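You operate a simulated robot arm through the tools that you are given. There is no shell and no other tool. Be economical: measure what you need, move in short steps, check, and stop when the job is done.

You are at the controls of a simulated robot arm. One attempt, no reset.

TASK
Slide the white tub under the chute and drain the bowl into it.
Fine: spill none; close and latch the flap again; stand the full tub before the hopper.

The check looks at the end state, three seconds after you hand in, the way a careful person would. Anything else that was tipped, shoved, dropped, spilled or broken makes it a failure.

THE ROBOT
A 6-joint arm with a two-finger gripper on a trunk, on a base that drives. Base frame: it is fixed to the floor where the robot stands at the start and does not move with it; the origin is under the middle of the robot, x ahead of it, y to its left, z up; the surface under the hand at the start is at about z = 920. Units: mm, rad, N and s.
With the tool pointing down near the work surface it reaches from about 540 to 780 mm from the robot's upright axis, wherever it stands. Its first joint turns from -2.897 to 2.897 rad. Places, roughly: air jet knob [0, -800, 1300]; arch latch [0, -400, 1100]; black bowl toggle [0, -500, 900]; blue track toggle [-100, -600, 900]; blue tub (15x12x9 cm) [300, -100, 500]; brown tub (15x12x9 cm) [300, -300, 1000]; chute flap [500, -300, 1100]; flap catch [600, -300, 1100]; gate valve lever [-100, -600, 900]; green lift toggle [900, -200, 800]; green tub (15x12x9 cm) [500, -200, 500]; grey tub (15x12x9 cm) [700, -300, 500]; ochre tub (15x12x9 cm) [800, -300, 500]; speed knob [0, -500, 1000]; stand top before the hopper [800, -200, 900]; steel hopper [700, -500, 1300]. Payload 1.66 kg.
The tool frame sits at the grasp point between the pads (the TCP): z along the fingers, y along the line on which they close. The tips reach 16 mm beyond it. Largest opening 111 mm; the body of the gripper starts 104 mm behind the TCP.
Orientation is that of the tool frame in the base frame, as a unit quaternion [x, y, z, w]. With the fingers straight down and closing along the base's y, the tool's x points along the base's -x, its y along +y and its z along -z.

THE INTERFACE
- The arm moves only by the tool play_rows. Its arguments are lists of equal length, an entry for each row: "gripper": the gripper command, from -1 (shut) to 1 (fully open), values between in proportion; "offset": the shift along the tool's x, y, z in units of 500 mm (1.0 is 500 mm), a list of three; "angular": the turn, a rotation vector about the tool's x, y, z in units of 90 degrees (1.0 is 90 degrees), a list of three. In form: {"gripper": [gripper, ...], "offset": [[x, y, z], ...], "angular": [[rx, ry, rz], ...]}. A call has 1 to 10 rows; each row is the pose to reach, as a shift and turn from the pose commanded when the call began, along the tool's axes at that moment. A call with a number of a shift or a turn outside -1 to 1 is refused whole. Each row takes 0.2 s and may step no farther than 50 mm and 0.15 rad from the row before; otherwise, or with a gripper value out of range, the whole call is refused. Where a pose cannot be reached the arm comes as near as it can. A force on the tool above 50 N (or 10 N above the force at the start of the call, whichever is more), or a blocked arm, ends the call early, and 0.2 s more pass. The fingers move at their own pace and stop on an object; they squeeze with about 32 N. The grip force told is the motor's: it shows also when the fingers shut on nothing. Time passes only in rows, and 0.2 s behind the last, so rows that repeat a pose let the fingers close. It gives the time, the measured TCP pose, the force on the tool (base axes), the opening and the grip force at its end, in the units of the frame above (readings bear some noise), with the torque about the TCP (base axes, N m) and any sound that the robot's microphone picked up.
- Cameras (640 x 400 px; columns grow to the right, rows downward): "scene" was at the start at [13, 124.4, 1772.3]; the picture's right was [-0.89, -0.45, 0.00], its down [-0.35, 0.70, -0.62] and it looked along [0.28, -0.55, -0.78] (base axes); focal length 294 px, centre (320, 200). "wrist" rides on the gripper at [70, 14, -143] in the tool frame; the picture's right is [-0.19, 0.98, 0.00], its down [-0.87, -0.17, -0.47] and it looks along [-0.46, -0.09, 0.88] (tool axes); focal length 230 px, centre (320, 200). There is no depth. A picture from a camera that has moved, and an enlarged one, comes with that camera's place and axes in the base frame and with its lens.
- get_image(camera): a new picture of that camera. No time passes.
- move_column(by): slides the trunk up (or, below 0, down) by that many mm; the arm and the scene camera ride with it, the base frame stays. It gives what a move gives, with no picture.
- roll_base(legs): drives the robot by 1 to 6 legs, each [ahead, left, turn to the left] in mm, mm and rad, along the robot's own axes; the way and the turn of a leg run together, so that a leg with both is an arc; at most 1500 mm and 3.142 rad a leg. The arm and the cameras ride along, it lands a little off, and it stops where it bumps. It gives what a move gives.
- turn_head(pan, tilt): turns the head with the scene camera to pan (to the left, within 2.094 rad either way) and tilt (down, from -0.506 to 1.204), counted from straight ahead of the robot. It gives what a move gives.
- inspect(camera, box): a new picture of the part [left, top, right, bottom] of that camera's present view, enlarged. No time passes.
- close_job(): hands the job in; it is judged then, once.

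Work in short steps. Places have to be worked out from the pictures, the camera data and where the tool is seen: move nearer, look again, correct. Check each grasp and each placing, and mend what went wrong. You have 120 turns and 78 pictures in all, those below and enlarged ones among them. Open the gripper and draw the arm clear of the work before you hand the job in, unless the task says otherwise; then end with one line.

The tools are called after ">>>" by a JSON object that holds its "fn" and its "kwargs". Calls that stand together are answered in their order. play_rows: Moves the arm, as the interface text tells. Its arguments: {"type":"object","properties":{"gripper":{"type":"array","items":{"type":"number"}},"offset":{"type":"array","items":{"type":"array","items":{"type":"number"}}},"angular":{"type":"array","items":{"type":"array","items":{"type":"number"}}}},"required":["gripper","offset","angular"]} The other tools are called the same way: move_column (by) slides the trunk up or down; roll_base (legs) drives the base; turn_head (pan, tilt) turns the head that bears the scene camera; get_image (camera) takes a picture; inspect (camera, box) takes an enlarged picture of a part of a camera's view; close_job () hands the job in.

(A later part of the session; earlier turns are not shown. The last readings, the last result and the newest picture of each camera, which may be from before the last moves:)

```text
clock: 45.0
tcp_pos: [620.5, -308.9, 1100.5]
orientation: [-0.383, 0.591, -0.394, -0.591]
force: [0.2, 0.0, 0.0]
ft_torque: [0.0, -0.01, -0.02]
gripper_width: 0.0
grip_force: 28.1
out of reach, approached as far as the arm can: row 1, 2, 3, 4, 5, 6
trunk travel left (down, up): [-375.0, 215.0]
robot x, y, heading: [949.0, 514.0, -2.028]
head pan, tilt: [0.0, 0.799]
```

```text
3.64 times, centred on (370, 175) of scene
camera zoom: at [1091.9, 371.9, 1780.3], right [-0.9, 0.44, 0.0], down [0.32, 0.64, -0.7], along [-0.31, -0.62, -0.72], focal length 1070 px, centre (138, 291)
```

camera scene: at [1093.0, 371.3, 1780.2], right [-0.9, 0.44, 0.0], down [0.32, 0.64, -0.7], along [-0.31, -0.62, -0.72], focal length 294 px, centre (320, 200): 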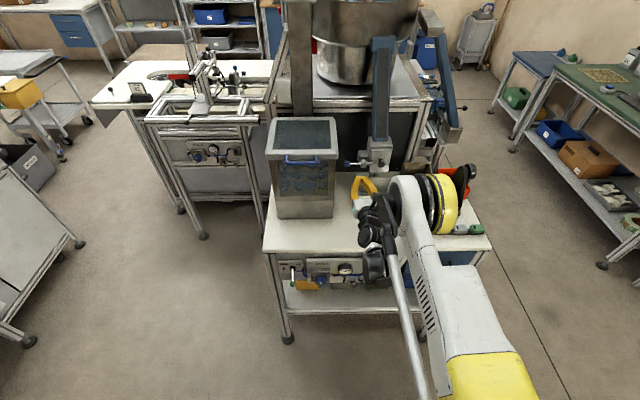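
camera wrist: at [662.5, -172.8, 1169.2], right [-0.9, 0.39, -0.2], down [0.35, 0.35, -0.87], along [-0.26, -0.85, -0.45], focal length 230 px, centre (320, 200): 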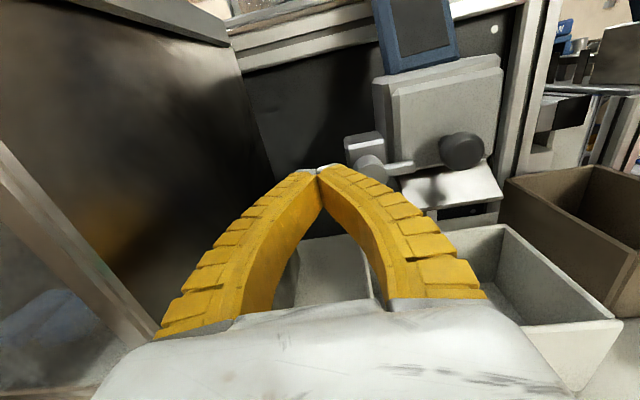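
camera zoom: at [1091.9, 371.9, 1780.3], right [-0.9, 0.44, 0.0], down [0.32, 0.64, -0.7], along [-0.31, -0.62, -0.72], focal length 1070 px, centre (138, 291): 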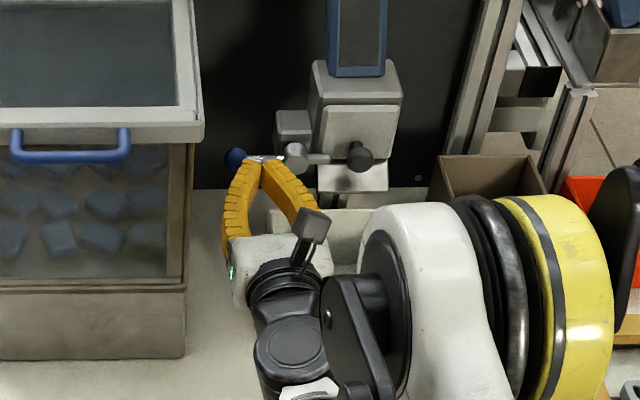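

The arm can't go lower in this pose, so I'll use the trunk. Lowering it 55 mm puts the closed fingers below the lever.

>>> {"fn": "move_column", "kwargs": {"by": -55}}

>>> {"fn": "play_rows", "kwargs": {"gripper": [-1, -1, -1], "offset": [[0, 0, 0.02], [0, 0, 0.04], [0, 0, 0.06]], "angular": [[0, 0, 0], [0, 0, 0], [0, 0, 0]]}}

>>> {"fn": "inspect", "kwargs": {"camera": "wrist", "box": [200, 60, 440, 220]}}

```text
clock: 46.0
tcp_pos: [620.9, -309.0, 1045.8]
orientation: [-0.381, 0.591, -0.395, -0.591]
force: [0.6, -0.5, 0.0]
ft_torque: [0.01, 0.0, -0.02]
gripper_width: 0.0
grip_force: 28.4
trunk travel left (down, up): [-320.0, 270.0]
robot x, y, heading: [946.6, 509.4, -2.032]
head pan, tilt: [0.0, 0.799]
```

```text
clock: 46.8
tcp_pos: [609.5, -332.1, 1056.7]
orientation: [-0.383, 0.592, -0.394, -0.59]
force: [-0.8, -0.7, -0.4]
ft_torque: [-0.04, 0.03, -0.01]
gripper_width: 0.3
grip_force: 28.8
out of reach, approached as far as the arm can: row 1, 2, 3
trunk travel left (down, up): [-320.0, 270.0]
robot x, y, heading: [947.5, 512.0, -2.032]
head pan, tilt: [0.0, 0.799]
```

```text
2.50 times, centred on (320, 140) of wrist
camera zoom: at [652.3, -195.7, 1125.1], right [-0.9, 0.39, -0.2], down [0.35, 0.36, -0.87], along [-0.26, -0.85, -0.46], focal length 575 px, centre (320, 350)
```

zoom: 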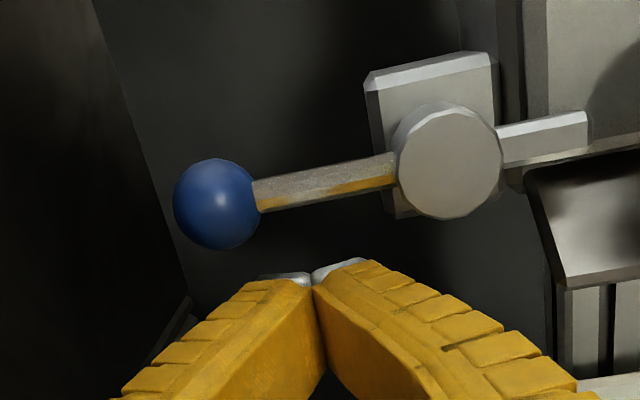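

The tips are under the rod (tip n≈-50, top z≈1072). I'll raise the trunk gently to lift the lever.

>>> {"fn": "move_column", "kwargs": {"by": 32}}

>>> {"fn": "inspect", "kwargs": {"camera": "wrist", "box": [200, 60, 440, 220]}}

```text
clock: 47.4
tcp_pos: [608.9, -332.6, 1071.7]
orientation: [-0.386, 0.592, -0.393, -0.589]
force: [4.5, 12.8, -33.5]
ft_torque: [-0.63, 0.73, 0.12]
gripper_width: 0.0
grip_force: 28.6
trunk travel left (down, up): [-345.0, 245.0]
robot x, y, heading: [948.3, 509.0, -2.031]
head pan, tilt: [0.0, 0.799]
stopped: the force on the tool passed its limit at 105 N (the readings are from after the stop); the commanded pose is now the measured one
```

```text
2.50 times, centred on (320, 140) of wrist
camera zoom: at [651.2, -196.7, 1141.6], right [-0.9, 0.39, -0.2], down [0.35, 0.36, -0.86], along [-0.26, -0.85, -0.46], focal length 575 px, centre (320, 350)
```

zoom: 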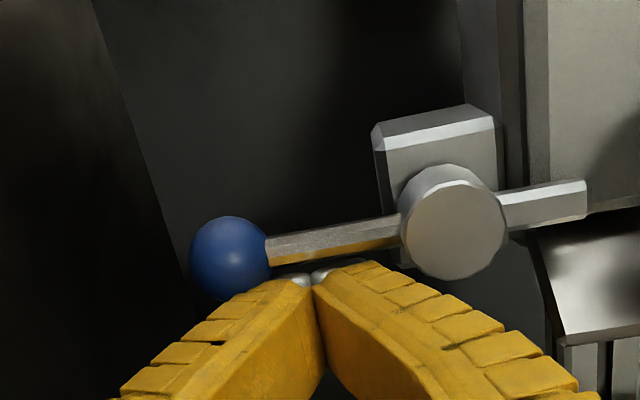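

The lever is hard against its stop upward, so it must open by pushing the ball down. I'll back out from under and come in above it.

>>> {"fn": "move_column", "kwargs": {"by": -12}}

>>> {"fn": "play_rows", "kwargs": {"gripper": [-1, -1, -1, -1, -1], "offset": [[0, 0, -0.05], [0, 0, -0.1], [0.05, 0, -0.1], [0.1, 0, -0.1], [0.15, 0, -0.1]], "angular": [[0, 0, 0], [0, 0, 0], [0, 0, 0], [0, 0, 0], [0, 0, 0]]}}

```text
clock: 47.6
tcp_pos: [609.2, -331.0, 1071.9]
orientation: [-0.386, 0.592, -0.392, -0.589]
force: [-1.0, 2.7, -34.5]
ft_torque: [0.51, 0.39, -0.01]
gripper_width: 0.0
grip_force: 28.2
trunk travel left (down, up): [-344.0, 246.0]
robot x, y, heading: [946.0, 507.5, -2.027]
head pan, tilt: [0.0, 0.799]
stopped: the force on the tool passed its limit at 68 N (the readings are from after the stop); the commanded pose is now the measured one
```

```text
clock: 48.8
tcp_pos: [628.9, -282.2, 1152.2]
orientation: [-0.384, 0.591, -0.393, -0.59]
force: [-0.3, -0.6, 0.6]
ft_torque: [-0.01, 0.01, -0.01]
gripper_width: 0.0
grip_force: 28.7
trunk travel left (down, up): [-344.0, 246.0]
robot x, y, heading: [946.9, 508.8, -2.033]
head pan, tilt: [0.0, 0.799]
```

I'm clear now. I'll lower the trunk to give the arm downward room, then come in over the lever.

>>> {"fn": "move_column", "kwargs": {"by": -60}}

>>> {"fn": "play_rows", "kwargs": {"gripper": [-1, -1, -1, -1], "offset": [[0.04, -0.01, 0.0], [0.074, -0.014, 0], [0.074, -0.014, 0.05], [0.074, -0.012, 0.108]], "angular": [[0, 0, 0], [0, 0, 0], [0, 0, 0], [0, 0, 0]]}}

>>> {"fn": "inspect", "kwargs": {"camera": "wrist", "box": [200, 80, 440, 240]}}

```text
clock: 49.8
tcp_pos: [630.1, -282.3, 1092.3]
orientation: [-0.385, 0.591, -0.393, -0.59]
force: [-0.9, -0.4, 0.7]
ft_torque: [0.01, 0.0, 0.03]
gripper_width: 0.0
grip_force: 28.5
trunk travel left (down, up): [-284.0, 306.0]
robot x, y, heading: [948.2, 508.2, -2.027]
head pan, tilt: [0.0, 0.799]
```

```text
clock: 50.8
tcp_pos: [613.7, -334.9, 1129.5]
orientation: [-0.383, 0.592, -0.393, -0.59]
force: [0.5, 0.7, 0.2]
ft_torque: [-0.03, 0.02, 0.0]
gripper_width: 0.1
grip_force: 28.6
trunk travel left (down, up): [-284.0, 306.0]
robot x, y, heading: [947.2, 509.8, -2.03]
head pan, tilt: [0.0, 0.799]
```

```text
2.50 times, centred on (320, 160) of wrist
camera zoom: at [655.5, -199.0, 1197.7], right [-0.9, 0.39, -0.2], down [0.35, 0.36, -0.87], along [-0.26, -0.85, -0.46], focal length 575 px, centre (320, 300)
```

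zoom: 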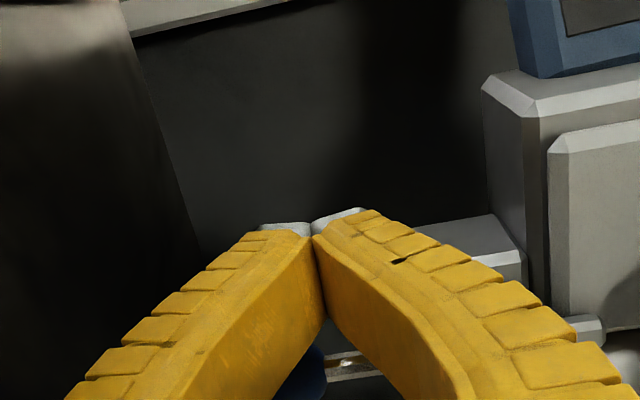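

I'm right over the lever. I'll press down a little first and see whether it yields.

>>> {"fn": "play_rows", "kwargs": {"gripper": [-1, -1, -1, -1], "offset": [[-0.03, 0, 0], [-0.045, 0, 0], [-0.06, 0, 0], [-0.075, 0, 0]], "angular": [[0, 0, 0], [0, 0, 0], [0, 0, 0], [0, 0, 0]]}}

>>> {"fn": "inspect", "kwargs": {"camera": "wrist", "box": [200, 80, 440, 240]}}

```text
clock: 51.8
tcp_pos: [613.5, -335.6, 1090.3]
orientation: [-0.384, 0.591, -0.393, -0.59]
force: [0.7, -0.5, 0.2]
ft_torque: [0.01, 0.0, -0.01]
gripper_width: 0.3
grip_force: 28.6
trunk travel left (down, up): [-284.0, 306.0]
robot x, y, heading: [948.3, 507.0, -2.031]
head pan, tilt: [0.0, 0.799]
```

```text
2.50 times, centred on (320, 160) of wrist
camera zoom: at [656.0, -198.6, 1159.5], right [-0.9, 0.39, -0.2], down [0.35, 0.36, -0.87], along [-0.26, -0.85, -0.46], focal length 575 px, centre (320, 300)
```

zoom: 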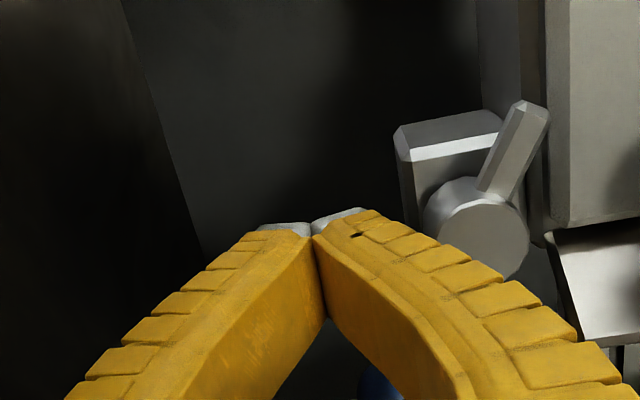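

The lever snapped down and the tongue now points steeply up. I'll push it further towards vertical so it clears fully.

>>> {"fn": "play_rows", "kwargs": {"gripper": [-1, -1, -1, -1, -1], "offset": [[-0.03, 0, 0], [-0.06, 0.01, 0], [-0.064, 0.03, 0], [-0.064, 0.046, 0], [-0.064, 0.056, 0]], "angular": [[0, 0, 0], [0, 0, 0], [0, 0, 0], [0, 0, 0], [0, 0, 0]]}}

>>> {"fn": "inspect", "kwargs": {"camera": "wrist", "box": [200, 40, 500, 220]}}

```text
clock: 53.0
tcp_pos: [600.9, -327.3, 1060.3]
orientation: [0.389, -0.589, 0.395, 0.589]
force: [40.2, -14.4, 14.5]
ft_torque: [-0.23, -0.29, 0.27]
gripper_width: 0.1
grip_force: 28.9
trunk travel left (down, up): [-284.0, 306.0]
robot x, y, heading: [946.3, 511.2, -2.029]
head pan, tilt: [0.0, 0.799]
```

```text
2.13 times, centred on (350, 130) of wrist
camera zoom: at [643.0, -191.2, 1129.3], right [-0.9, 0.38, -0.2], down [0.34, 0.36, -0.87], along [-0.26, -0.85, -0.46], focal length 491 px, centre (256, 349)
```

zoom: 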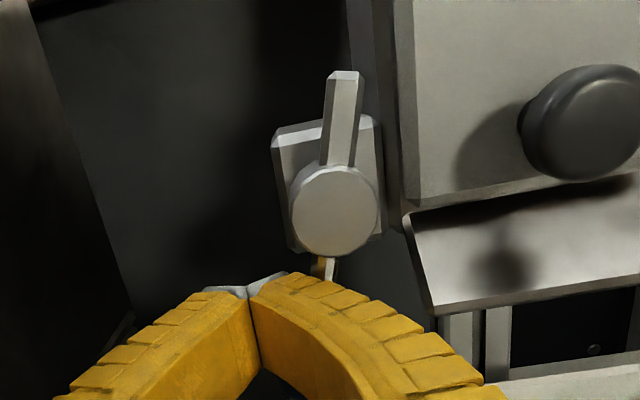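

The tongue is now vertical and clear of the flap. I'll back away from the lever and line up in front of the knob (u≈594, z≈1109) with the fingers about 50 mm open.

>>> {"fn": "play_rows", "kwargs": {"gripper": [-1, -1, -1, -1, -0.1, -0.1, -0.1, -0.1], "offset": [[0, -0.024, 0], [0, -0.024, -0.06], [0, -0.024, -0.14], [0.05, 0.02, -0.14], [0.1, 0.07, -0.14], [0.1, 0.12, -0.14], [0.1, 0.17, -0.14], [0.1, 0.17, -0.14]], "angular": [[0, 0, 0], [0, 0, 0], [0, 0, 0], [-0.01, 0, 0], [-0.02, 0, 0], [-0.03, 0, 0], [-0.034, 0, 0], [-0.034, 0, 0]]}}

>>> {"fn": "get_image", "kwargs": {"camera": "wrist"}}

```text
clock: 54.8
tcp_pos: [547.4, -230.8, 1102.5]
orientation: [-0.369, 0.609, -0.371, -0.596]
force: [0.3, 0.3, 0.3]
ft_torque: [-0.01, 0.01, 0.01]
gripper_width: 52.0
grip_force: 0.8
out of reach, approached as far as the arm can: row 5, 6, 7, 8
trunk travel left (down, up): [-284.0, 306.0]
robot x, y, heading: [947.7, 506.5, -2.033]
head pan, tilt: [0.0, 0.799]
```

```text
34 pictures are left
camera wrist: at [596.7, -98.8, 1173.9], right [-0.87, 0.44, -0.2], down [0.38, 0.35, -0.86], along [-0.31, -0.82, -0.47], focal length 230 px, centre (320, 200)
```

wrist: 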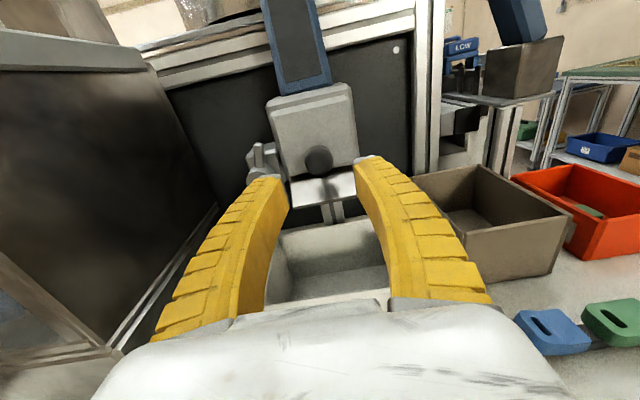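

The hand is in line with the knob (u≈590, z≈1110). I'll advance, then close on it.

>>> {"fn": "play_rows", "kwargs": {"gripper": [-0.1, -0.1, -0.1, -0.5, -1, -1], "offset": [[0.015, 0.004, 0.03], [0.015, 0.004, 0.06], [0.015, 0.004, 0.09], [0.015, 0.004, 0.09], [0.015, 0.004, 0.09], [0.015, 0.004, 0.09]], "angular": [[0, 0, 0], [0, 0, 0], [0, 0, 0], [0, 0, 0], [0, 0, 0], [0, 0, 0]]}}

>>> {"fn": "inspect", "kwargs": {"camera": "wrist", "box": [220, 60, 440, 220]}}

>>> {"fn": "inspect", "kwargs": {"camera": "scene", "box": [330, 110, 440, 220]}}

```text
clock: 56.2
tcp_pos: [525.9, -270.3, 1109.4]
orientation: [-0.37, 0.601, -0.378, -0.6]
force: [8.5, 2.4, -5.2]
ft_torque: [0.69, -0.39, 0.08]
gripper_width: 17.8
grip_force: 33.9
trunk travel left (down, up): [-284.0, 306.0]
robot x, y, heading: [951.2, 504.4, -2.033]
head pan, tilt: [0.0, 0.799]
```

```text
2.50 times, centred on (330, 140) of wrist
camera zoom: at [576.5, -136.7, 1178.3], right [-0.88, 0.43, -0.2], down [0.37, 0.34, -0.87], along [-0.31, -0.83, -0.46], focal length 575 px, centre (295, 350)
```

zoom: 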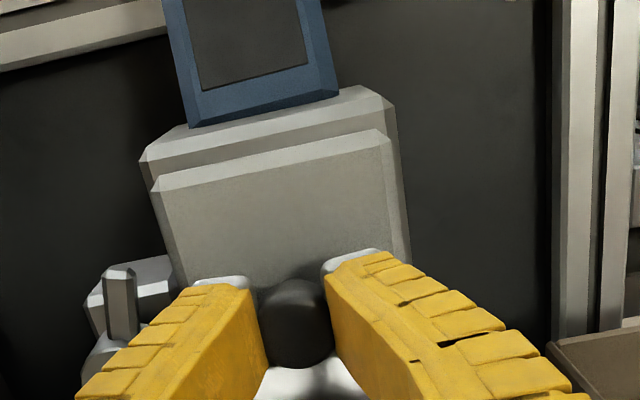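

```text
3.64 times, centred on (385, 165) of scene
camera zoom: at [1092.9, 371.9, 1689.2], right [-0.9, 0.44, 0.0], down [0.32, 0.64, -0.7], along [-0.31, -0.62, -0.72], focal length 1070 px, centre (84, 327)
```

zoom: 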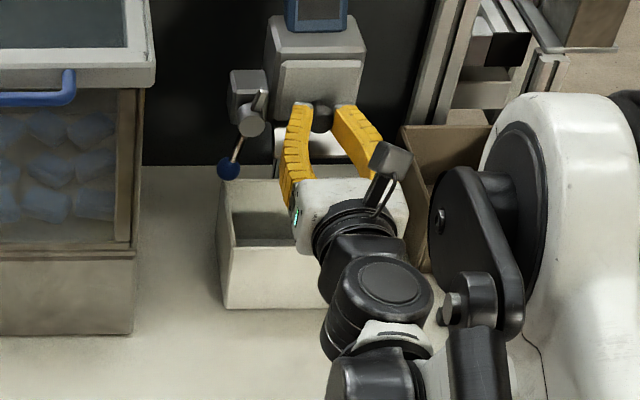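

The knob is gripped at 17.8 mm. I'll pull the flap open along its arc about the top hinge (z≈1151), first only 15° to see how it moves.

>>> {"fn": "play_rows", "kwargs": {"gripper": [-1, -1, -1], "offset": [[0.003, 0, -0.006], [0.007, 0, -0.011], [0.015, 0, -0.02]], "angular": [[0, -0.015, 0], [0, -0.04, 0], [0, -0.08, 0]]}}

>>> {"fn": "inspect", "kwargs": {"camera": "wrist", "box": [220, 60, 440, 220]}}

>>> {"fn": "inspect", "kwargs": {"camera": "scene", "box": [330, 110, 440, 220]}}

```text
clock: 57.0
tcp_pos: [527.8, -267.3, 1112.9]
orientation: [-0.384, 0.617, -0.37, -0.578]
force: [-1.0, 6.8, -25.3]
ft_torque: [0.89, -0.34, -0.02]
gripper_width: 16.2
grip_force: 33.9
out of reach, approached as far as the arm can: row 3
trunk travel left (down, up): [-284.0, 306.0]
robot x, y, heading: [951.8, 507.1, -2.034]
head pan, tilt: [0.0, 0.799]
```

```text
2.50 times, centred on (330, 140) of wrist
camera zoom: at [574.1, -137.1, 1190.2], right [-0.88, 0.43, -0.2], down [0.39, 0.39, -0.83], along [-0.28, -0.81, -0.51], focal length 575 px, centre (295, 350)
```

zoom: 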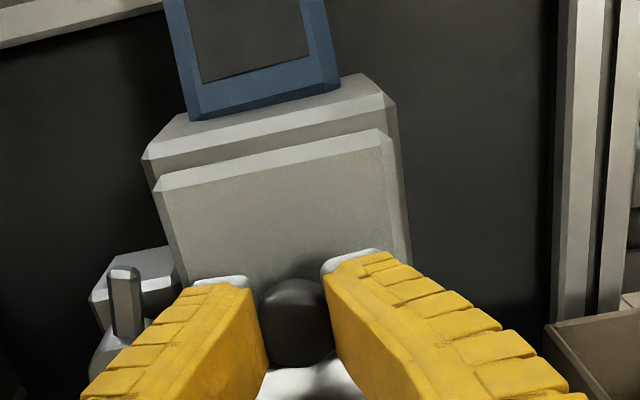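

```text
3.64 times, centred on (385, 165) of scene
camera zoom: at [1089.7, 369.8, 1689.1], right [-0.9, 0.45, 0.0], down [0.32, 0.64, -0.7], along [-0.31, -0.62, -0.72], focal length 1070 px, centre (84, 327)
```

zoom: 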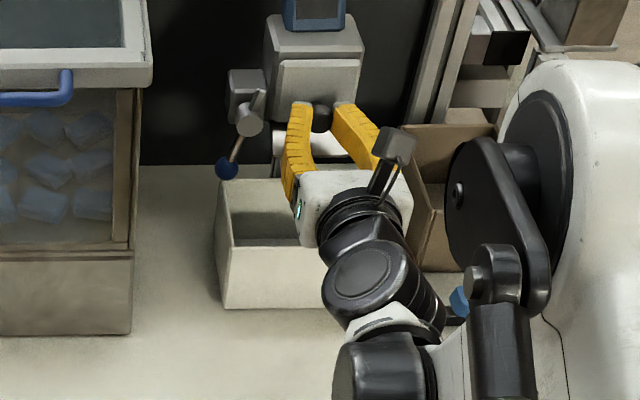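

The fingers cage the knob and hold its stem, but pitching is limited in this pose and I pulled too much upward. I'll pull mostly straight outward without pitch.

>>> {"fn": "play_rows", "kwargs": {"gripper": [-1, -1, -1], "offset": [[-0.002, 0, -0.012], [0.0, 0, -0.024], [0.002, 0, -0.034]], "angular": [[0, 0, 0], [0, 0, 0], [0, 0, 0]]}}

>>> {"fn": "inspect", "kwargs": {"camera": "wrist", "box": [220, 60, 440, 220]}}

```text
clock: 57.8
tcp_pos: [538.4, -250.0, 1118.3]
orientation: [-0.384, 0.617, -0.37, -0.579]
force: [-1.0, 0.5, 0.0]
ft_torque: [0.01, -0.01, 0.03]
gripper_width: 0.0
grip_force: 28.5
trunk travel left (down, up): [-284.0, 306.0]
robot x, y, heading: [949.4, 510.0, -2.028]
head pan, tilt: [0.0, 0.799]
```

```text
2.50 times, centred on (330, 140) of wrist
camera zoom: at [584.3, -120.6, 1194.7], right [-0.88, 0.43, -0.2], down [0.38, 0.39, -0.84], along [-0.28, -0.81, -0.51], focal length 575 px, centre (295, 350)
```

zoom: 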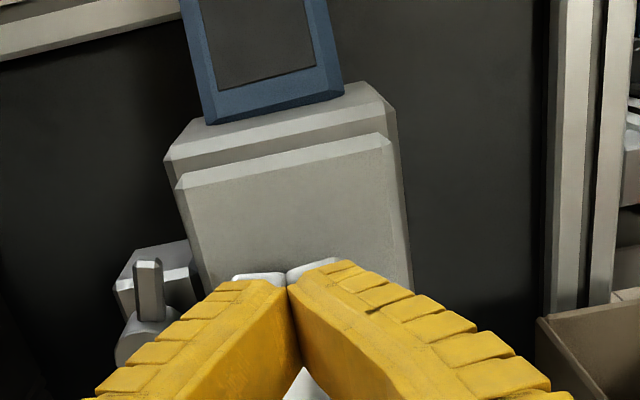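

The fingers slipped off the knob's rounded front. I'll reopen, level the hand and grip about 14 mm deeper.

>>> {"fn": "play_rows", "kwargs": {"gripper": [-0.1, -0.1, -0.1, -0.1, -0.1], "offset": [[0, 0, 0], [-0.004, 0.002, 0.015], [-0.008, 0.004, 0.035], [-0.01, 0.004, 0.055], [-0.01, 0.004, 0.078]], "angular": [[0, 0, 0], [0, 0.012, 0], [0, 0.024, 0], [0, 0.036, 0], [0, 0.036, 0]]}}

>>> {"fn": "inspect", "kwargs": {"camera": "wrist", "box": [220, 60, 440, 220]}}

```text
clock: 59.0
tcp_pos: [520.4, -286.2, 1110.7]
orientation: [-0.374, 0.6, -0.382, -0.596]
force: [-1.1, 0.3, 0.5]
ft_torque: [0.01, -0.01, -0.02]
gripper_width: 52.1
grip_force: 1.6
trunk travel left (down, up): [-284.0, 306.0]
robot x, y, heading: [949.5, 508.7, -2.03]
head pan, tilt: [0.0, 0.799]
```

```text
2.50 times, centred on (330, 140) of wrist
camera zoom: at [567.3, -151.7, 1179.8], right [-0.88, 0.42, -0.2], down [0.36, 0.35, -0.86], along [-0.29, -0.84, -0.46], focal length 575 px, centre (295, 350)
```

zoom: 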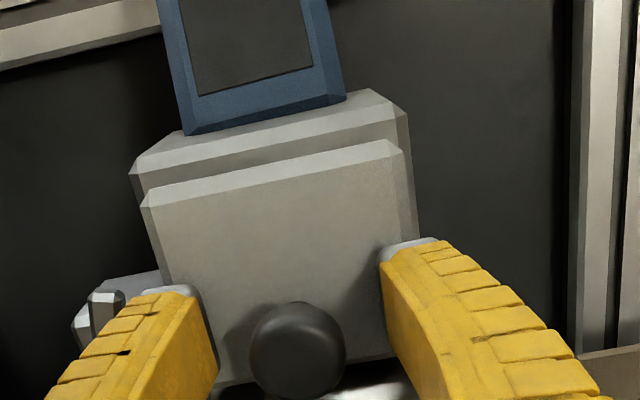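

The knob centre now lies right between the pads, so I'll close on it.

>>> {"fn": "play_rows", "kwargs": {"gripper": [-0.5, -1, -1], "offset": [[0, 0, 0], [0, 0, 0], [0, 0, 0]], "angular": [[0, 0, 0], [0, 0, 0], [0, 0, 0]]}}

```text
clock: 59.8
tcp_pos: [520.4, -285.6, 1112.2]
orientation: [-0.373, 0.6, -0.381, -0.597]
force: [-6.5, -12.6, 18.0]
ft_torque: [0.11, -0.05, 0.0]
gripper_width: 15.5
grip_force: 33.7
trunk travel left (down, up): [-284.0, 306.0]
robot x, y, heading: [948.6, 506.9, -2.03]
head pan, tilt: [0.0, 0.799]
```

Closed at 15.5 mm, which may be on the stem behind the head. I'll check the view.

>>> {"fn": "inspect", "kwargs": {"camera": "wrist", "box": [220, 60, 440, 220]}}

```text
2.50 times, centred on (330, 140) of wrist
camera zoom: at [567.2, -151.6, 1180.5], right [-0.88, 0.42, -0.2], down [0.36, 0.35, -0.86], along [-0.29, -0.84, -0.46], focal length 575 px, centre (295, 350)
```

zoom: 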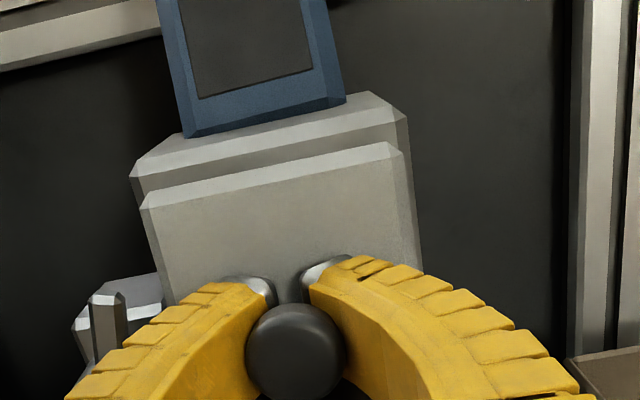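

The pads are behind the knob's head now, a solid hook. I'll pull the flap along the arc.

>>> {"fn": "play_rows", "kwargs": {"gripper": [-1, -1, -1], "offset": [[0.004, 0, -0.007], [0.009, 0, -0.014], [0.016, 0, -0.022]], "angular": [[0, 0, 0], [0, 0, 0], [0, 0, 0]]}}

>>> {"fn": "inspect", "kwargs": {"camera": "wrist", "box": [220, 60, 440, 220]}}

```text
clock: 60.6
tcp_pos: [523.8, -279.0, 1114.4]
orientation: [-0.374, 0.601, -0.381, -0.595]
force: [-14.7, -27.8, 0.6]
ft_torque: [1.09, -0.54, -0.01]
gripper_width: 15.4
grip_force: 34.0
trunk travel left (down, up): [-284.0, 306.0]
robot x, y, heading: [953.2, 510.0, -2.028]
head pan, tilt: [0.0, 0.799]
```

```text
2.50 times, centred on (330, 140) of wrist
camera zoom: at [570.7, -144.4, 1184.8], right [-0.88, 0.42, -0.2], down [0.36, 0.35, -0.86], along [-0.29, -0.84, -0.46], focal length 575 px, centre (295, 350)
```

zoom: 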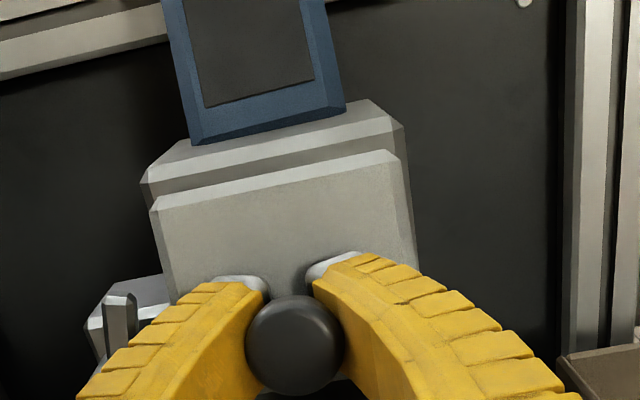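

It is pulling at about 31 N, and it's unclear whether the flap moved. I'll pull a bit further and view from the scene camera.

>>> {"fn": "play_rows", "kwargs": {"gripper": [-1, -1, -1], "offset": [[0.004, 0, -0.008], [0.01, 0, -0.014], [0.014, 0, -0.02]], "angular": [[0, 0, 0], [0, 0, 0], [0, 0, 0]]}}

>>> {"fn": "inspect", "kwargs": {"camera": "scene", "box": [340, 110, 430, 190]}}

>>> {"fn": "inspect", "kwargs": {"camera": "wrist", "box": [220, 60, 440, 220]}}

```text
clock: 61.4
tcp_pos: [527.9, -269.1, 1123.1]
orientation: [-0.374, 0.601, -0.381, -0.595]
force: [-18.1, -33.3, 11.5]
ft_torque: [0.58, -0.3, 0.03]
gripper_width: 14.7
grip_force: 34.0
trunk travel left (down, up): [-284.0, 306.0]
robot x, y, heading: [946.7, 509.7, -2.032]
head pan, tilt: [0.0, 0.799]
```

```text
5.00 times, centred on (385, 150) of scene
camera zoom: at [1089.8, 368.3, 1689.3], right [-0.9, 0.45, 0.0], down [0.32, 0.64, -0.7], along [-0.31, -0.62, -0.72], focal length 1472 px, centre (-5, 450)
```

zoom: 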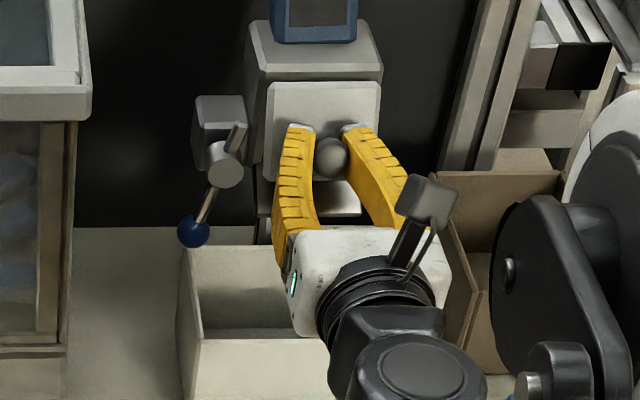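

```text
2.50 times, centred on (330, 140) of wrist
camera zoom: at [575.1, -135.1, 1192.7], right [-0.88, 0.42, -0.2], down [0.36, 0.35, -0.86], along [-0.29, -0.84, -0.46], focal length 575 px, centre (295, 350)
```

zoom: 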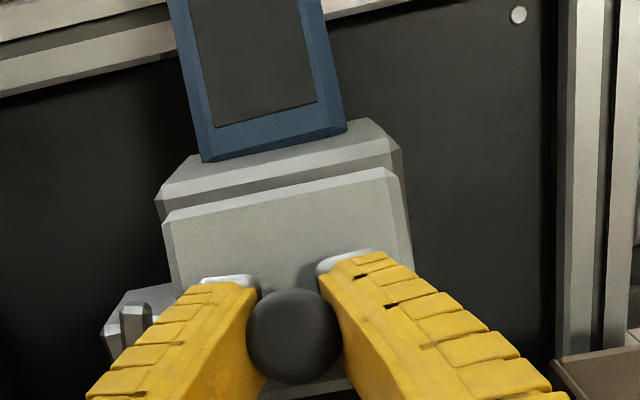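

The flap is swinging up, about 25° so far. I'll continue the arc, now mainly upward, to about 50°.

>>> {"fn": "play_rows", "kwargs": {"gripper": [-1, -1, -1, -1, -1], "offset": [[0.01, 0, -0.006], [0.02, 0, -0.01], [0.03, 0, -0.013], [0.04, 0, -0.014], [0.04, 0, -0.014]], "angular": [[0, 0, 0], [0, 0, 0], [0, 0, 0], [0, 0, 0], [0, 0, 0]]}}

>>> {"fn": "inspect", "kwargs": {"camera": "scene", "box": [330, 100, 430, 220]}}

```text
clock: 62.6
tcp_pos: [530.5, -261.4, 1144.0]
orientation: [-0.374, 0.6, -0.381, -0.595]
force: [-6.5, -18.2, -1.8]
ft_torque: [0.25, -0.03, -0.01]
gripper_width: 16.1
grip_force: 34.3
trunk travel left (down, up): [-284.0, 306.0]
robot x, y, heading: [950.7, 512.2, -2.034]
head pan, tilt: [0.0, 0.799]
```

```text
3.33 times, centred on (380, 160) of scene
camera zoom: at [1090.7, 369.1, 1689.2], right [-0.9, 0.45, 0.0], down [0.32, 0.64, -0.7], along [-0.31, -0.62, -0.72], focal length 981 px, centre (120, 333)
```

zoom: 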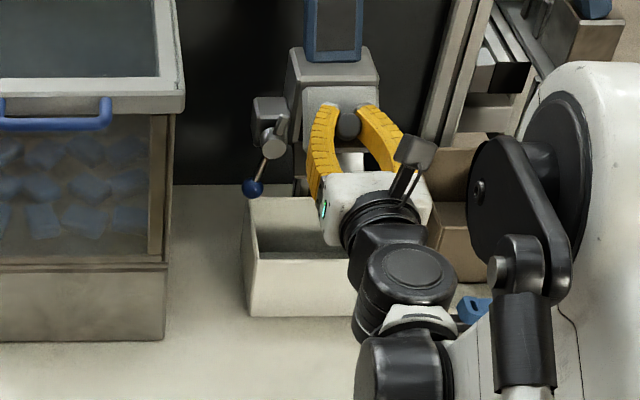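

The flap is about 45° open. I'll hold it here and wait to see whether the contents run out.

>>> {"fn": "play_rows", "kwargs": {"gripper": [-1, -1, -1, -1, -1, -1, -1, -1, -1, -1], "offset": [[0.005, 0, 0], [0.01, 0, 0], [0.01, 0, 0], [0.01, 0, 0], [0.01, 0, 0], [0.01, 0, 0], [0.01, 0, 0], [0.01, 0, 0], [0.01, 0, 0], [0.01, 0, 0]], "angular": [[0, 0, 0], [0, 0, 0], [0, 0, 0], [0, 0, 0], [0, 0, 0], [0, 0, 0], [0, 0, 0], [0, 0, 0], [0, 0, 0], [0, 0, 0]]}}

>>> {"fn": "get_image", "kwargs": {"camera": "wrist"}}

>>> {"fn": "get_image", "kwargs": {"camera": "scene"}}

```text
clock: 64.8
tcp_pos: [531.1, -262.6, 1148.1]
orientation: [-0.374, 0.6, -0.381, -0.596]
force: [-9.5, -26.0, 5.7]
ft_torque: [-0.1, 0.09, -0.01]
gripper_width: 15.2
grip_force: 33.6
trunk travel left (down, up): [-284.0, 306.0]
robot x, y, heading: [949.6, 504.2, -2.031]
head pan, tilt: [0.0, 0.799]
```

```text
22 pictures are left
camera wrist: at [578.4, -128.2, 1217.9], right [-0.88, 0.42, -0.2], down [0.36, 0.35, -0.86], along [-0.29, -0.84, -0.46], focal length 230 px, centre (320, 200)
```

wrist: 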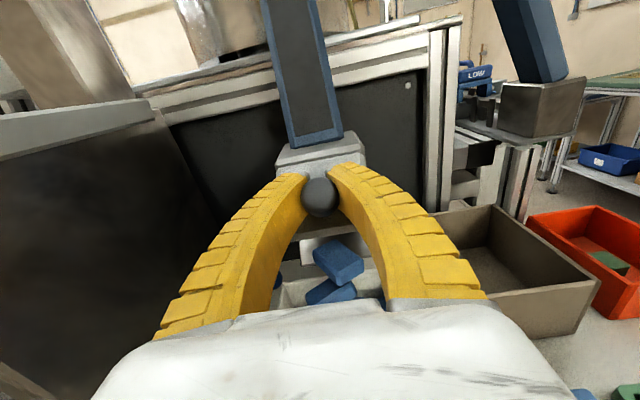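

```text
21 pictures are left
camera scene: at [1090.8, 368.8, 1689.2], right [-0.9, 0.45, 0.0], down [0.32, 0.64, -0.7], along [-0.31, -0.62, -0.72], focal length 294 px, centre (320, 200)
```

scene: 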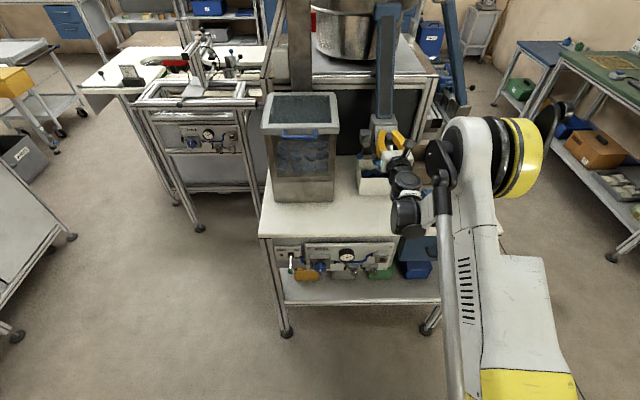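

Blue blocks are falling into the tub. I'll keep holding the flap open.

>>> {"fn": "play_rows", "kwargs": {"gripper": [-1, -1, -1, -1, -1, -1, -1, -1, -1, -1], "offset": [[0, 0, 0], [0, 0, 0], [0, 0, 0], [0, 0, 0], [0, 0, 0], [0, 0, 0], [0, 0, 0], [0, 0, 0], [0, 0, 0], [0, 0, 0]], "angular": [[0, 0, 0], [0, 0, 0], [0, 0, 0], [0, 0, 0], [0, 0, 0], [0, 0, 0], [0, 0, 0], [0, 0, 0], [0, 0, 0], [0, 0, 0]]}}

>>> {"fn": "play_rows", "kwargs": {"gripper": [-1, -1, -1, -1, -1, -1, -1, -1, -1, -1], "offset": [[0, 0, 0], [0, 0, 0], [0, 0, 0], [0, 0, 0], [0, 0, 0], [0, 0, 0], [0, 0, 0], [0, 0, 0], [0, 0, 0], [0, 0, 0]], "angular": [[0, 0, 0], [0, 0, 0], [0, 0, 0], [0, 0, 0], [0, 0, 0], [0, 0, 0], [0, 0, 0], [0, 0, 0], [0, 0, 0], [0, 0, 0]]}}

>>> {"fn": "inspect", "kwargs": {"camera": "wrist", "box": [240, 150, 480, 310]}}

```text
clock: 67.0
tcp_pos: [530.1, -262.0, 1148.6]
orientation: [-0.374, 0.6, -0.381, -0.595]
force: [-10.9, -26.4, 6.7]
ft_torque: [-0.11, 0.08, 0.0]
gripper_width: 15.4
grip_force: 34.0
trunk travel left (down, up): [-284.0, 306.0]
robot x, y, heading: [949.2, 509.9, -2.031]
head pan, tilt: [0.0, 0.799]
```

```text
clock: 69.2
tcp_pos: [530.8, -261.8, 1148.3]
orientation: [-0.374, 0.601, -0.381, -0.595]
force: [-9.6, -26.0, 5.2]
ft_torque: [-0.07, 0.06, -0.05]
gripper_width: 15.2
grip_force: 33.8
trunk travel left (down, up): [-284.0, 306.0]
robot x, y, heading: [949.4, 508.8, -2.024]
head pan, tilt: [0.0, 0.799]
```

```text
2.50 times, centred on (360, 230) of wrist
camera zoom: at [578.4, -128.3, 1217.7], right [-0.88, 0.42, -0.2], down [0.36, 0.35, -0.86], along [-0.29, -0.84, -0.46], focal length 575 px, centre (220, 125)
```

zoom: 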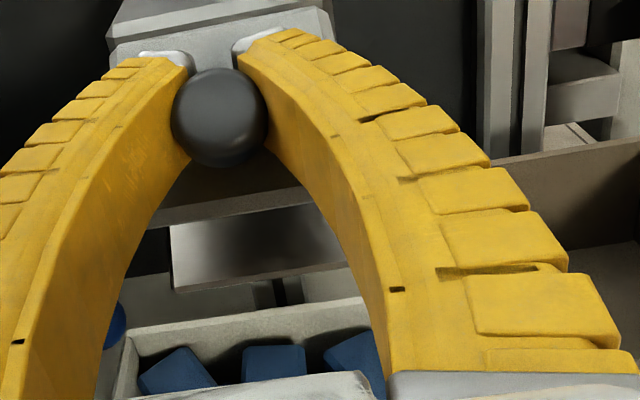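

The lip is empty and blocks lie in the tub. I'll wait a while longer in case more come, then look again.

>>> {"fn": "play_rows", "kwargs": {"gripper": [-1, -1, -1, -1, -1, -1, -1, -1, -1, -1], "offset": [[0, 0, 0], [0, 0, 0], [0, 0, 0], [0, 0, 0], [0, 0, 0], [0, 0, 0], [0, 0, 0], [0, 0, 0], [0, 0, 0], [0, 0, 0]], "angular": [[0, 0, 0], [0, 0, 0], [0, 0, 0], [0, 0, 0], [0, 0, 0], [0, 0, 0], [0, 0, 0], [0, 0, 0], [0, 0, 0], [0, 0, 0]]}}

>>> {"fn": "play_rows", "kwargs": {"gripper": [-1, -1, -1, -1, -1, -1, -1, -1, -1, -1], "offset": [[0, 0, 0], [0, 0, 0], [0, 0, 0], [0, 0, 0], [0, 0, 0], [0, 0, 0], [0, 0, 0], [0, 0, 0], [0, 0, 0], [0, 0, 0]], "angular": [[0, 0, 0], [0, 0, 0], [0, 0, 0], [0, 0, 0], [0, 0, 0], [0, 0, 0], [0, 0, 0], [0, 0, 0], [0, 0, 0], [0, 0, 0]]}}

>>> {"fn": "turn_head", "kwargs": {"pan": 0.0, "tilt": 0.55}}

>>> {"fn": "get_image", "kwargs": {"camera": "scene"}}

>>> {"fn": "inspect", "kwargs": {"camera": "scene", "box": [270, 60, 430, 260]}}

```text
clock: 71.4
tcp_pos: [532.1, -261.4, 1148.2]
orientation: [-0.374, 0.6, -0.381, -0.596]
force: [-9.5, -25.6, 5.3]
ft_torque: [-0.1, 0.06, -0.08]
gripper_width: 15.4
grip_force: 34.4
trunk travel left (down, up): [-284.0, 306.0]
robot x, y, heading: [950.6, 509.3, -2.03]
head pan, tilt: [0.0, 0.799]
```

```text
clock: 73.6
tcp_pos: [530.7, -262.2, 1148.3]
orientation: [-0.373, 0.601, -0.38, -0.596]
force: [-10.5, -25.7, 5.2]
ft_torque: [-0.07, 0.08, -0.04]
gripper_width: 15.1
grip_force: 33.5
trunk travel left (down, up): [-284.0, 306.0]
robot x, y, heading: [947.6, 512.6, -2.033]
head pan, tilt: [0.0, 0.799]
```

```text
clock: 74.4
tcp_pos: [529.8, -262.5, 1148.6]
orientation: [-0.375, 0.6, -0.381, -0.595]
force: [-9.4, -25.7, 5.1]
ft_torque: [-0.05, 0.04, -0.02]
gripper_width: 15.1
grip_force: 33.3
trunk travel left (down, up): [-284.0, 306.0]
robot x, y, heading: [949.2, 509.9, -2.029]
head pan, tilt: [0.0, 0.55]
```

```text
19 pictures are left
camera scene: at [1086.6, 360.4, 1710.5], right [-0.9, 0.45, 0.0], down [0.23, 0.47, -0.85], along [-0.38, -0.76, -0.53], focal length 294 px, centre (320, 200)
```

scene: 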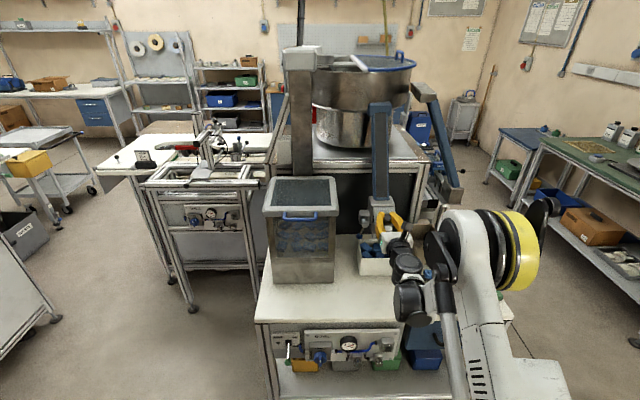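

```text
2.00 times, centred on (350, 160) of scene
camera zoom: at [1086.6, 360.4, 1710.5], right [-0.9, 0.45, 0.0], down [0.23, 0.47, -0.85], along [-0.38, -0.76, -0.53], focal length 589 px, centre (260, 280)
```

zoom: 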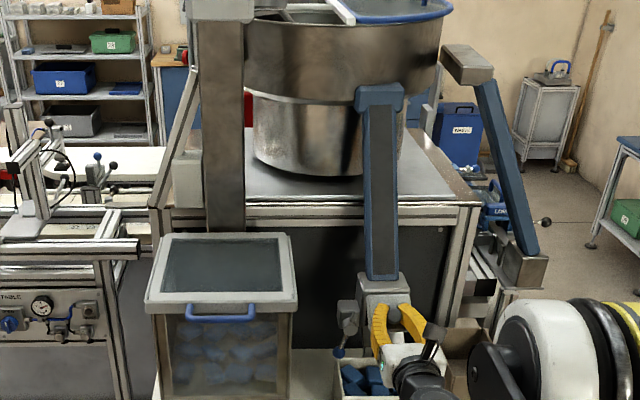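

I'll repeat the same wrist view to see whether anything more has come since.

>>> {"fn": "inspect", "kwargs": {"camera": "wrist", "box": [240, 150, 480, 310]}}

```text
2.50 times, centred on (360, 230) of wrist
camera zoom: at [578.4, -128.3, 1217.7], right [-0.88, 0.42, -0.2], down [0.36, 0.35, -0.86], along [-0.29, -0.84, -0.46], focal length 575 px, centre (220, 125)
```

zoom: 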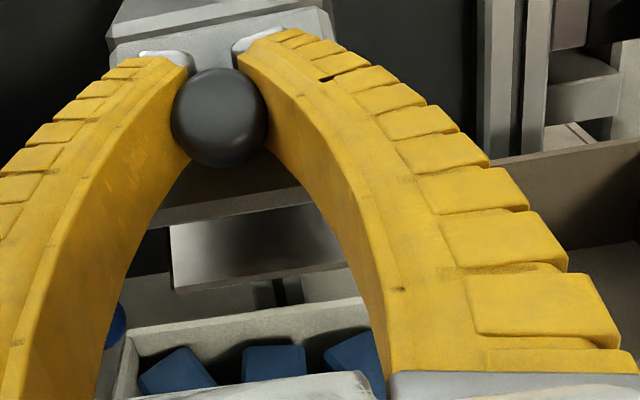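

There is no change, so the bowl has run dry. I'll swing the flap closed along the reverse arc.

>>> {"fn": "play_rows", "kwargs": {"gripper": [-1, -1, -1, -1, -1, -1, -1, -1], "offset": [[-0.018, 0, 0.008], [-0.04, 0, 0.018], [-0.05, 0, 0.025], [-0.058, 0, 0.032], [-0.066, 0, 0.041], [-0.072, 0, 0.048], [-0.074, 0, 0.054], [-0.074, 0, 0.06]], "angular": [[0, 0, 0], [0, 0, 0], [0, 0, 0], [0, 0, 0], [0, 0, 0], [0, 0, 0], [0, 0, 0], [0, 0, 0]]}}

>>> {"fn": "inspect", "kwargs": {"camera": "wrist", "box": [220, 60, 440, 220]}}

```text
clock: 75.0
tcp_pos: [528.0, -267.3, 1132.5]
orientation: [-0.374, 0.599, -0.381, -0.597]
force: [-6.2, -9.7, 20.3]
ft_torque: [-0.63, 0.26, 0.22]
gripper_width: 16.9
grip_force: 33.8
trunk travel left (down, up): [-284.0, 306.0]
robot x, y, heading: [946.9, 510.2, -2.031]
head pan, tilt: [0.0, 0.55]
stopped in row 3: the force on the tool passed its limit at 53 N (the readings are from after the stop); the commanded pose is now the measured one
```

```text
2.50 times, centred on (330, 140) of wrist
camera zoom: at [575.5, -134.1, 1202.1], right [-0.88, 0.42, -0.2], down [0.36, 0.35, -0.86], along [-0.29, -0.84, -0.46], focal length 575 px, centre (295, 350)
```

zoom: 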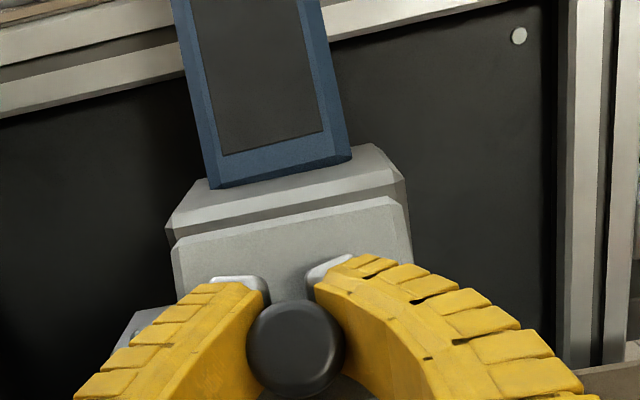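

It stopped on force, with the path slightly off the true arc. I'll continue more gently, moving down first with less inward push.

>>> {"fn": "play_rows", "kwargs": {"gripper": [-0.75, -0.75, -0.75, -0.75, -0.75, -0.75], "offset": [[0, 0, 0], [-0.01, 0, 0.004], [-0.02, 0, 0.01], [-0.03, 0, 0.017], [-0.038, 0, 0.026], [-0.042, 0, 0.034]], "angular": [[0, 0, 0], [0, 0, 0], [0, 0, 0], [0, 0, 0], [0, 0, 0], [0, 0, 0]]}}

>>> {"fn": "inspect", "kwargs": {"camera": "wrist", "box": [220, 60, 440, 220]}}

```text
clock: 75.7
tcp_pos: [526.3, -270.3, 1131.3]
orientation: [-0.374, 0.599, -0.382, -0.596]
force: [-3.4, -7.3, 21.3]
ft_torque: [-0.74, 0.18, 0.25]
gripper_width: 16.8
grip_force: 33.9
trunk travel left (down, up): [-284.0, 306.0]
robot x, y, heading: [948.6, 509.2, -2.032]
head pan, tilt: [0.0, 0.55]
stopped in row 2: the force on the tool passed its limit at 53 N (the readings are from after the stop); the commanded pose is now the measured one
```

```text
2.50 times, centred on (330, 140) of wrist
camera zoom: at [574.7, -135.7, 1199.6], right [-0.88, 0.42, -0.2], down [0.36, 0.35, -0.86], along [-0.29, -0.84, -0.46], focal length 575 px, centre (295, 350)
```

zoom: 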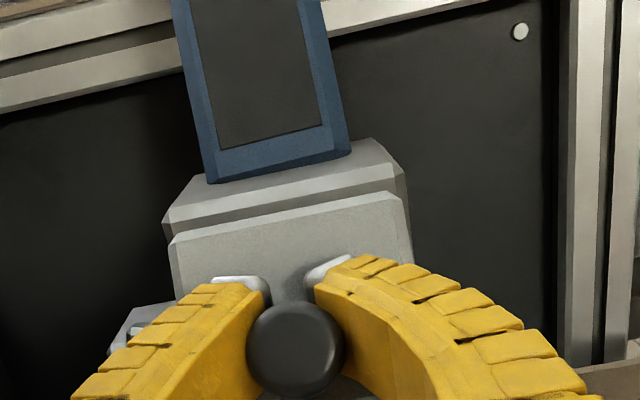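

The pads are jamming between the head and the plate. I'll open the fingers and let the flap drop by itself, then look.

>>> {"fn": "play_rows", "kwargs": {"gripper": [-0.4, -0.1, -0.1, -0.1], "offset": [[0, 0, 0], [0, 0, 0], [0, 0, 0], [0, 0, 0]], "angular": [[0, 0, 0], [0, 0, 0], [0, 0, 0], [0, 0, 0]]}}

>>> {"fn": "get_image", "kwargs": {"camera": "wrist"}}

```text
clock: 76.7
tcp_pos: [527.8, -270.5, 1128.9]
orientation: [-0.373, 0.6, -0.382, -0.596]
force: [0.8, 0.2, -0.3]
ft_torque: [0.01, -0.01, -0.03]
gripper_width: 52.3
grip_force: 1.2
trunk travel left (down, up): [-284.0, 306.0]
robot x, y, heading: [950.0, 508.5, -2.031]
head pan, tilt: [0.0, 0.55]
```

```text
14 pictures are left
camera wrist: at [574.2, -136.5, 1198.1], right [-0.88, 0.42, -0.2], down [0.36, 0.35, -0.86], along [-0.29, -0.84, -0.46], focal length 230 px, centre (320, 200)
```

wrist: 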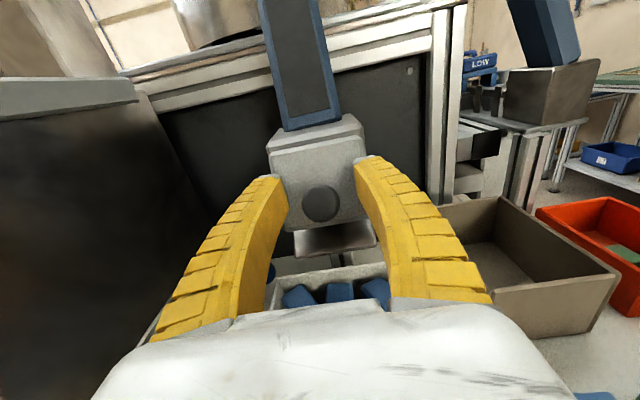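

The flap has fallen almost shut. I'll lower the hand and press the plate home with the open fingertips on either side of the knob.

>>> {"fn": "play_rows", "kwargs": {"gripper": [-0.1, -0.1, -0.1, -0.1, -0.1, -0.1], "offset": [[-0.02, 0, 0], [-0.036, 0, 0.01], [-0.036, 0, 0.024], [-0.036, 0, 0.036], [-0.036, 0, 0.044], [-0.036, 0, 0.05]], "angular": [[0, 0, 0], [0, 0, 0], [0, 0, 0], [0, 0, 0], [0, 0, 0], [0, 0, 0]]}}

```text
clock: 78.0
tcp_pos: [518.8, -290.2, 1112.9]
orientation: [-0.373, 0.599, -0.381, -0.597]
force: [8.5, 17.4, -5.1]
ft_torque: [-0.02, 0.0, 0.01]
gripper_width: 46.0
grip_force: 0.0
trunk travel left (down, up): [-284.0, 306.0]
robot x, y, heading: [945.6, 511.4, -2.035]
head pan, tilt: [0.0, 0.55]
```

Contact at 19 N with the tips at n≈-51. I'll press a few millimetres more to check that it is seated.

>>> {"fn": "play_rows", "kwargs": {"gripper": [-0.1, -0.1, -0.1], "offset": [[0, 0, 0.004], [0, 0, 0.008], [0, 0, 0.01]], "angular": [[0, 0, 0], [0, 0, 0], [0, 0, 0]]}}

>>> {"fn": "inspect", "kwargs": {"camera": "wrist", "box": [220, 60, 440, 280]}}

```text
clock: 78.8
tcp_pos: [515.5, -295.3, 1113.5]
orientation: [-0.373, 0.599, -0.382, -0.597]
force: [15.1, 31.9, -2.1]
ft_torque: [-0.06, 0.08, 0.01]
gripper_width: 48.0
grip_force: 0.1
trunk travel left (down, up): [-284.0, 306.0]
robot x, y, heading: [951.0, 509.9, -2.029]
head pan, tilt: [0.0, 0.55]
```

```text
1.82 times, centred on (330, 170) of wrist
camera zoom: at [562.4, -160.4, 1182.4], right [-0.88, 0.42, -0.2], down [0.36, 0.35, -0.87], along [-0.29, -0.84, -0.46], focal length 418 px, centre (302, 254)
```

zoom: 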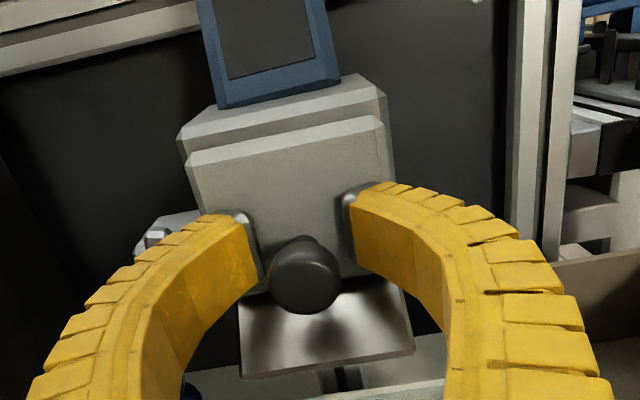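

The plate looks flush. I'll back straight out, close the fingers and shift over in front of the lever to see its angle.

>>> {"fn": "play_rows", "kwargs": {"gripper": [-0.1, -0.1, -0.1, -1, -1, -1, -1, -1], "offset": [[0, 0, -0.05], [0, 0, -0.1], [0, 0, -0.144], [0, -0.05, -0.144], [0, -0.1, -0.144], [0, -0.15, -0.144], [0, -0.19, -0.144], [0, -0.19, -0.144]], "angular": [[0, 0, 0], [0, 0, 0], [0, 0, 0], [0, 0, 0], [0, 0, 0], [0, 0, 0], [0, 0, 0], [0, 0, 0]]}}

>>> {"fn": "inspect", "kwargs": {"camera": "wrist", "box": [220, 90, 460, 250]}}

```text
clock: 80.7
tcp_pos: [630.5, -274.9, 1110.9]
orientation: [-0.373, 0.6, -0.382, -0.596]
force: [0.0, -1.1, -0.2]
ft_torque: [-0.04, 0.04, 0.0]
gripper_width: 0.0
grip_force: 28.3
trunk travel left (down, up): [-284.0, 306.0]
robot x, y, heading: [953.2, 510.8, -2.028]
head pan, tilt: [0.0, 0.55]
```

```text
2.50 times, centred on (340, 170) of wrist
camera zoom: at [678.1, -140.1, 1181.4], right [-0.88, 0.42, -0.2], down [0.36, 0.35, -0.86], along [-0.29, -0.84, -0.46], focal length 575 px, centre (270, 275)
```

zoom: 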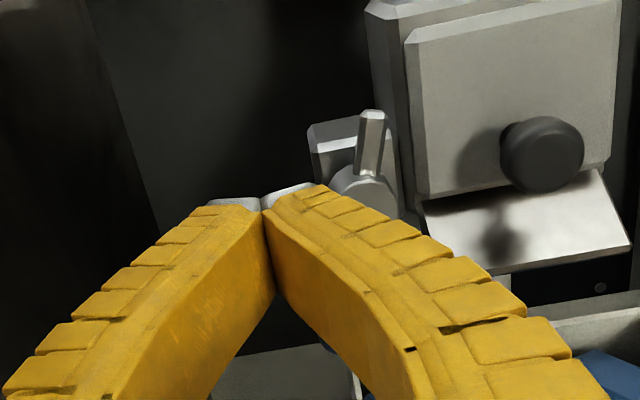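

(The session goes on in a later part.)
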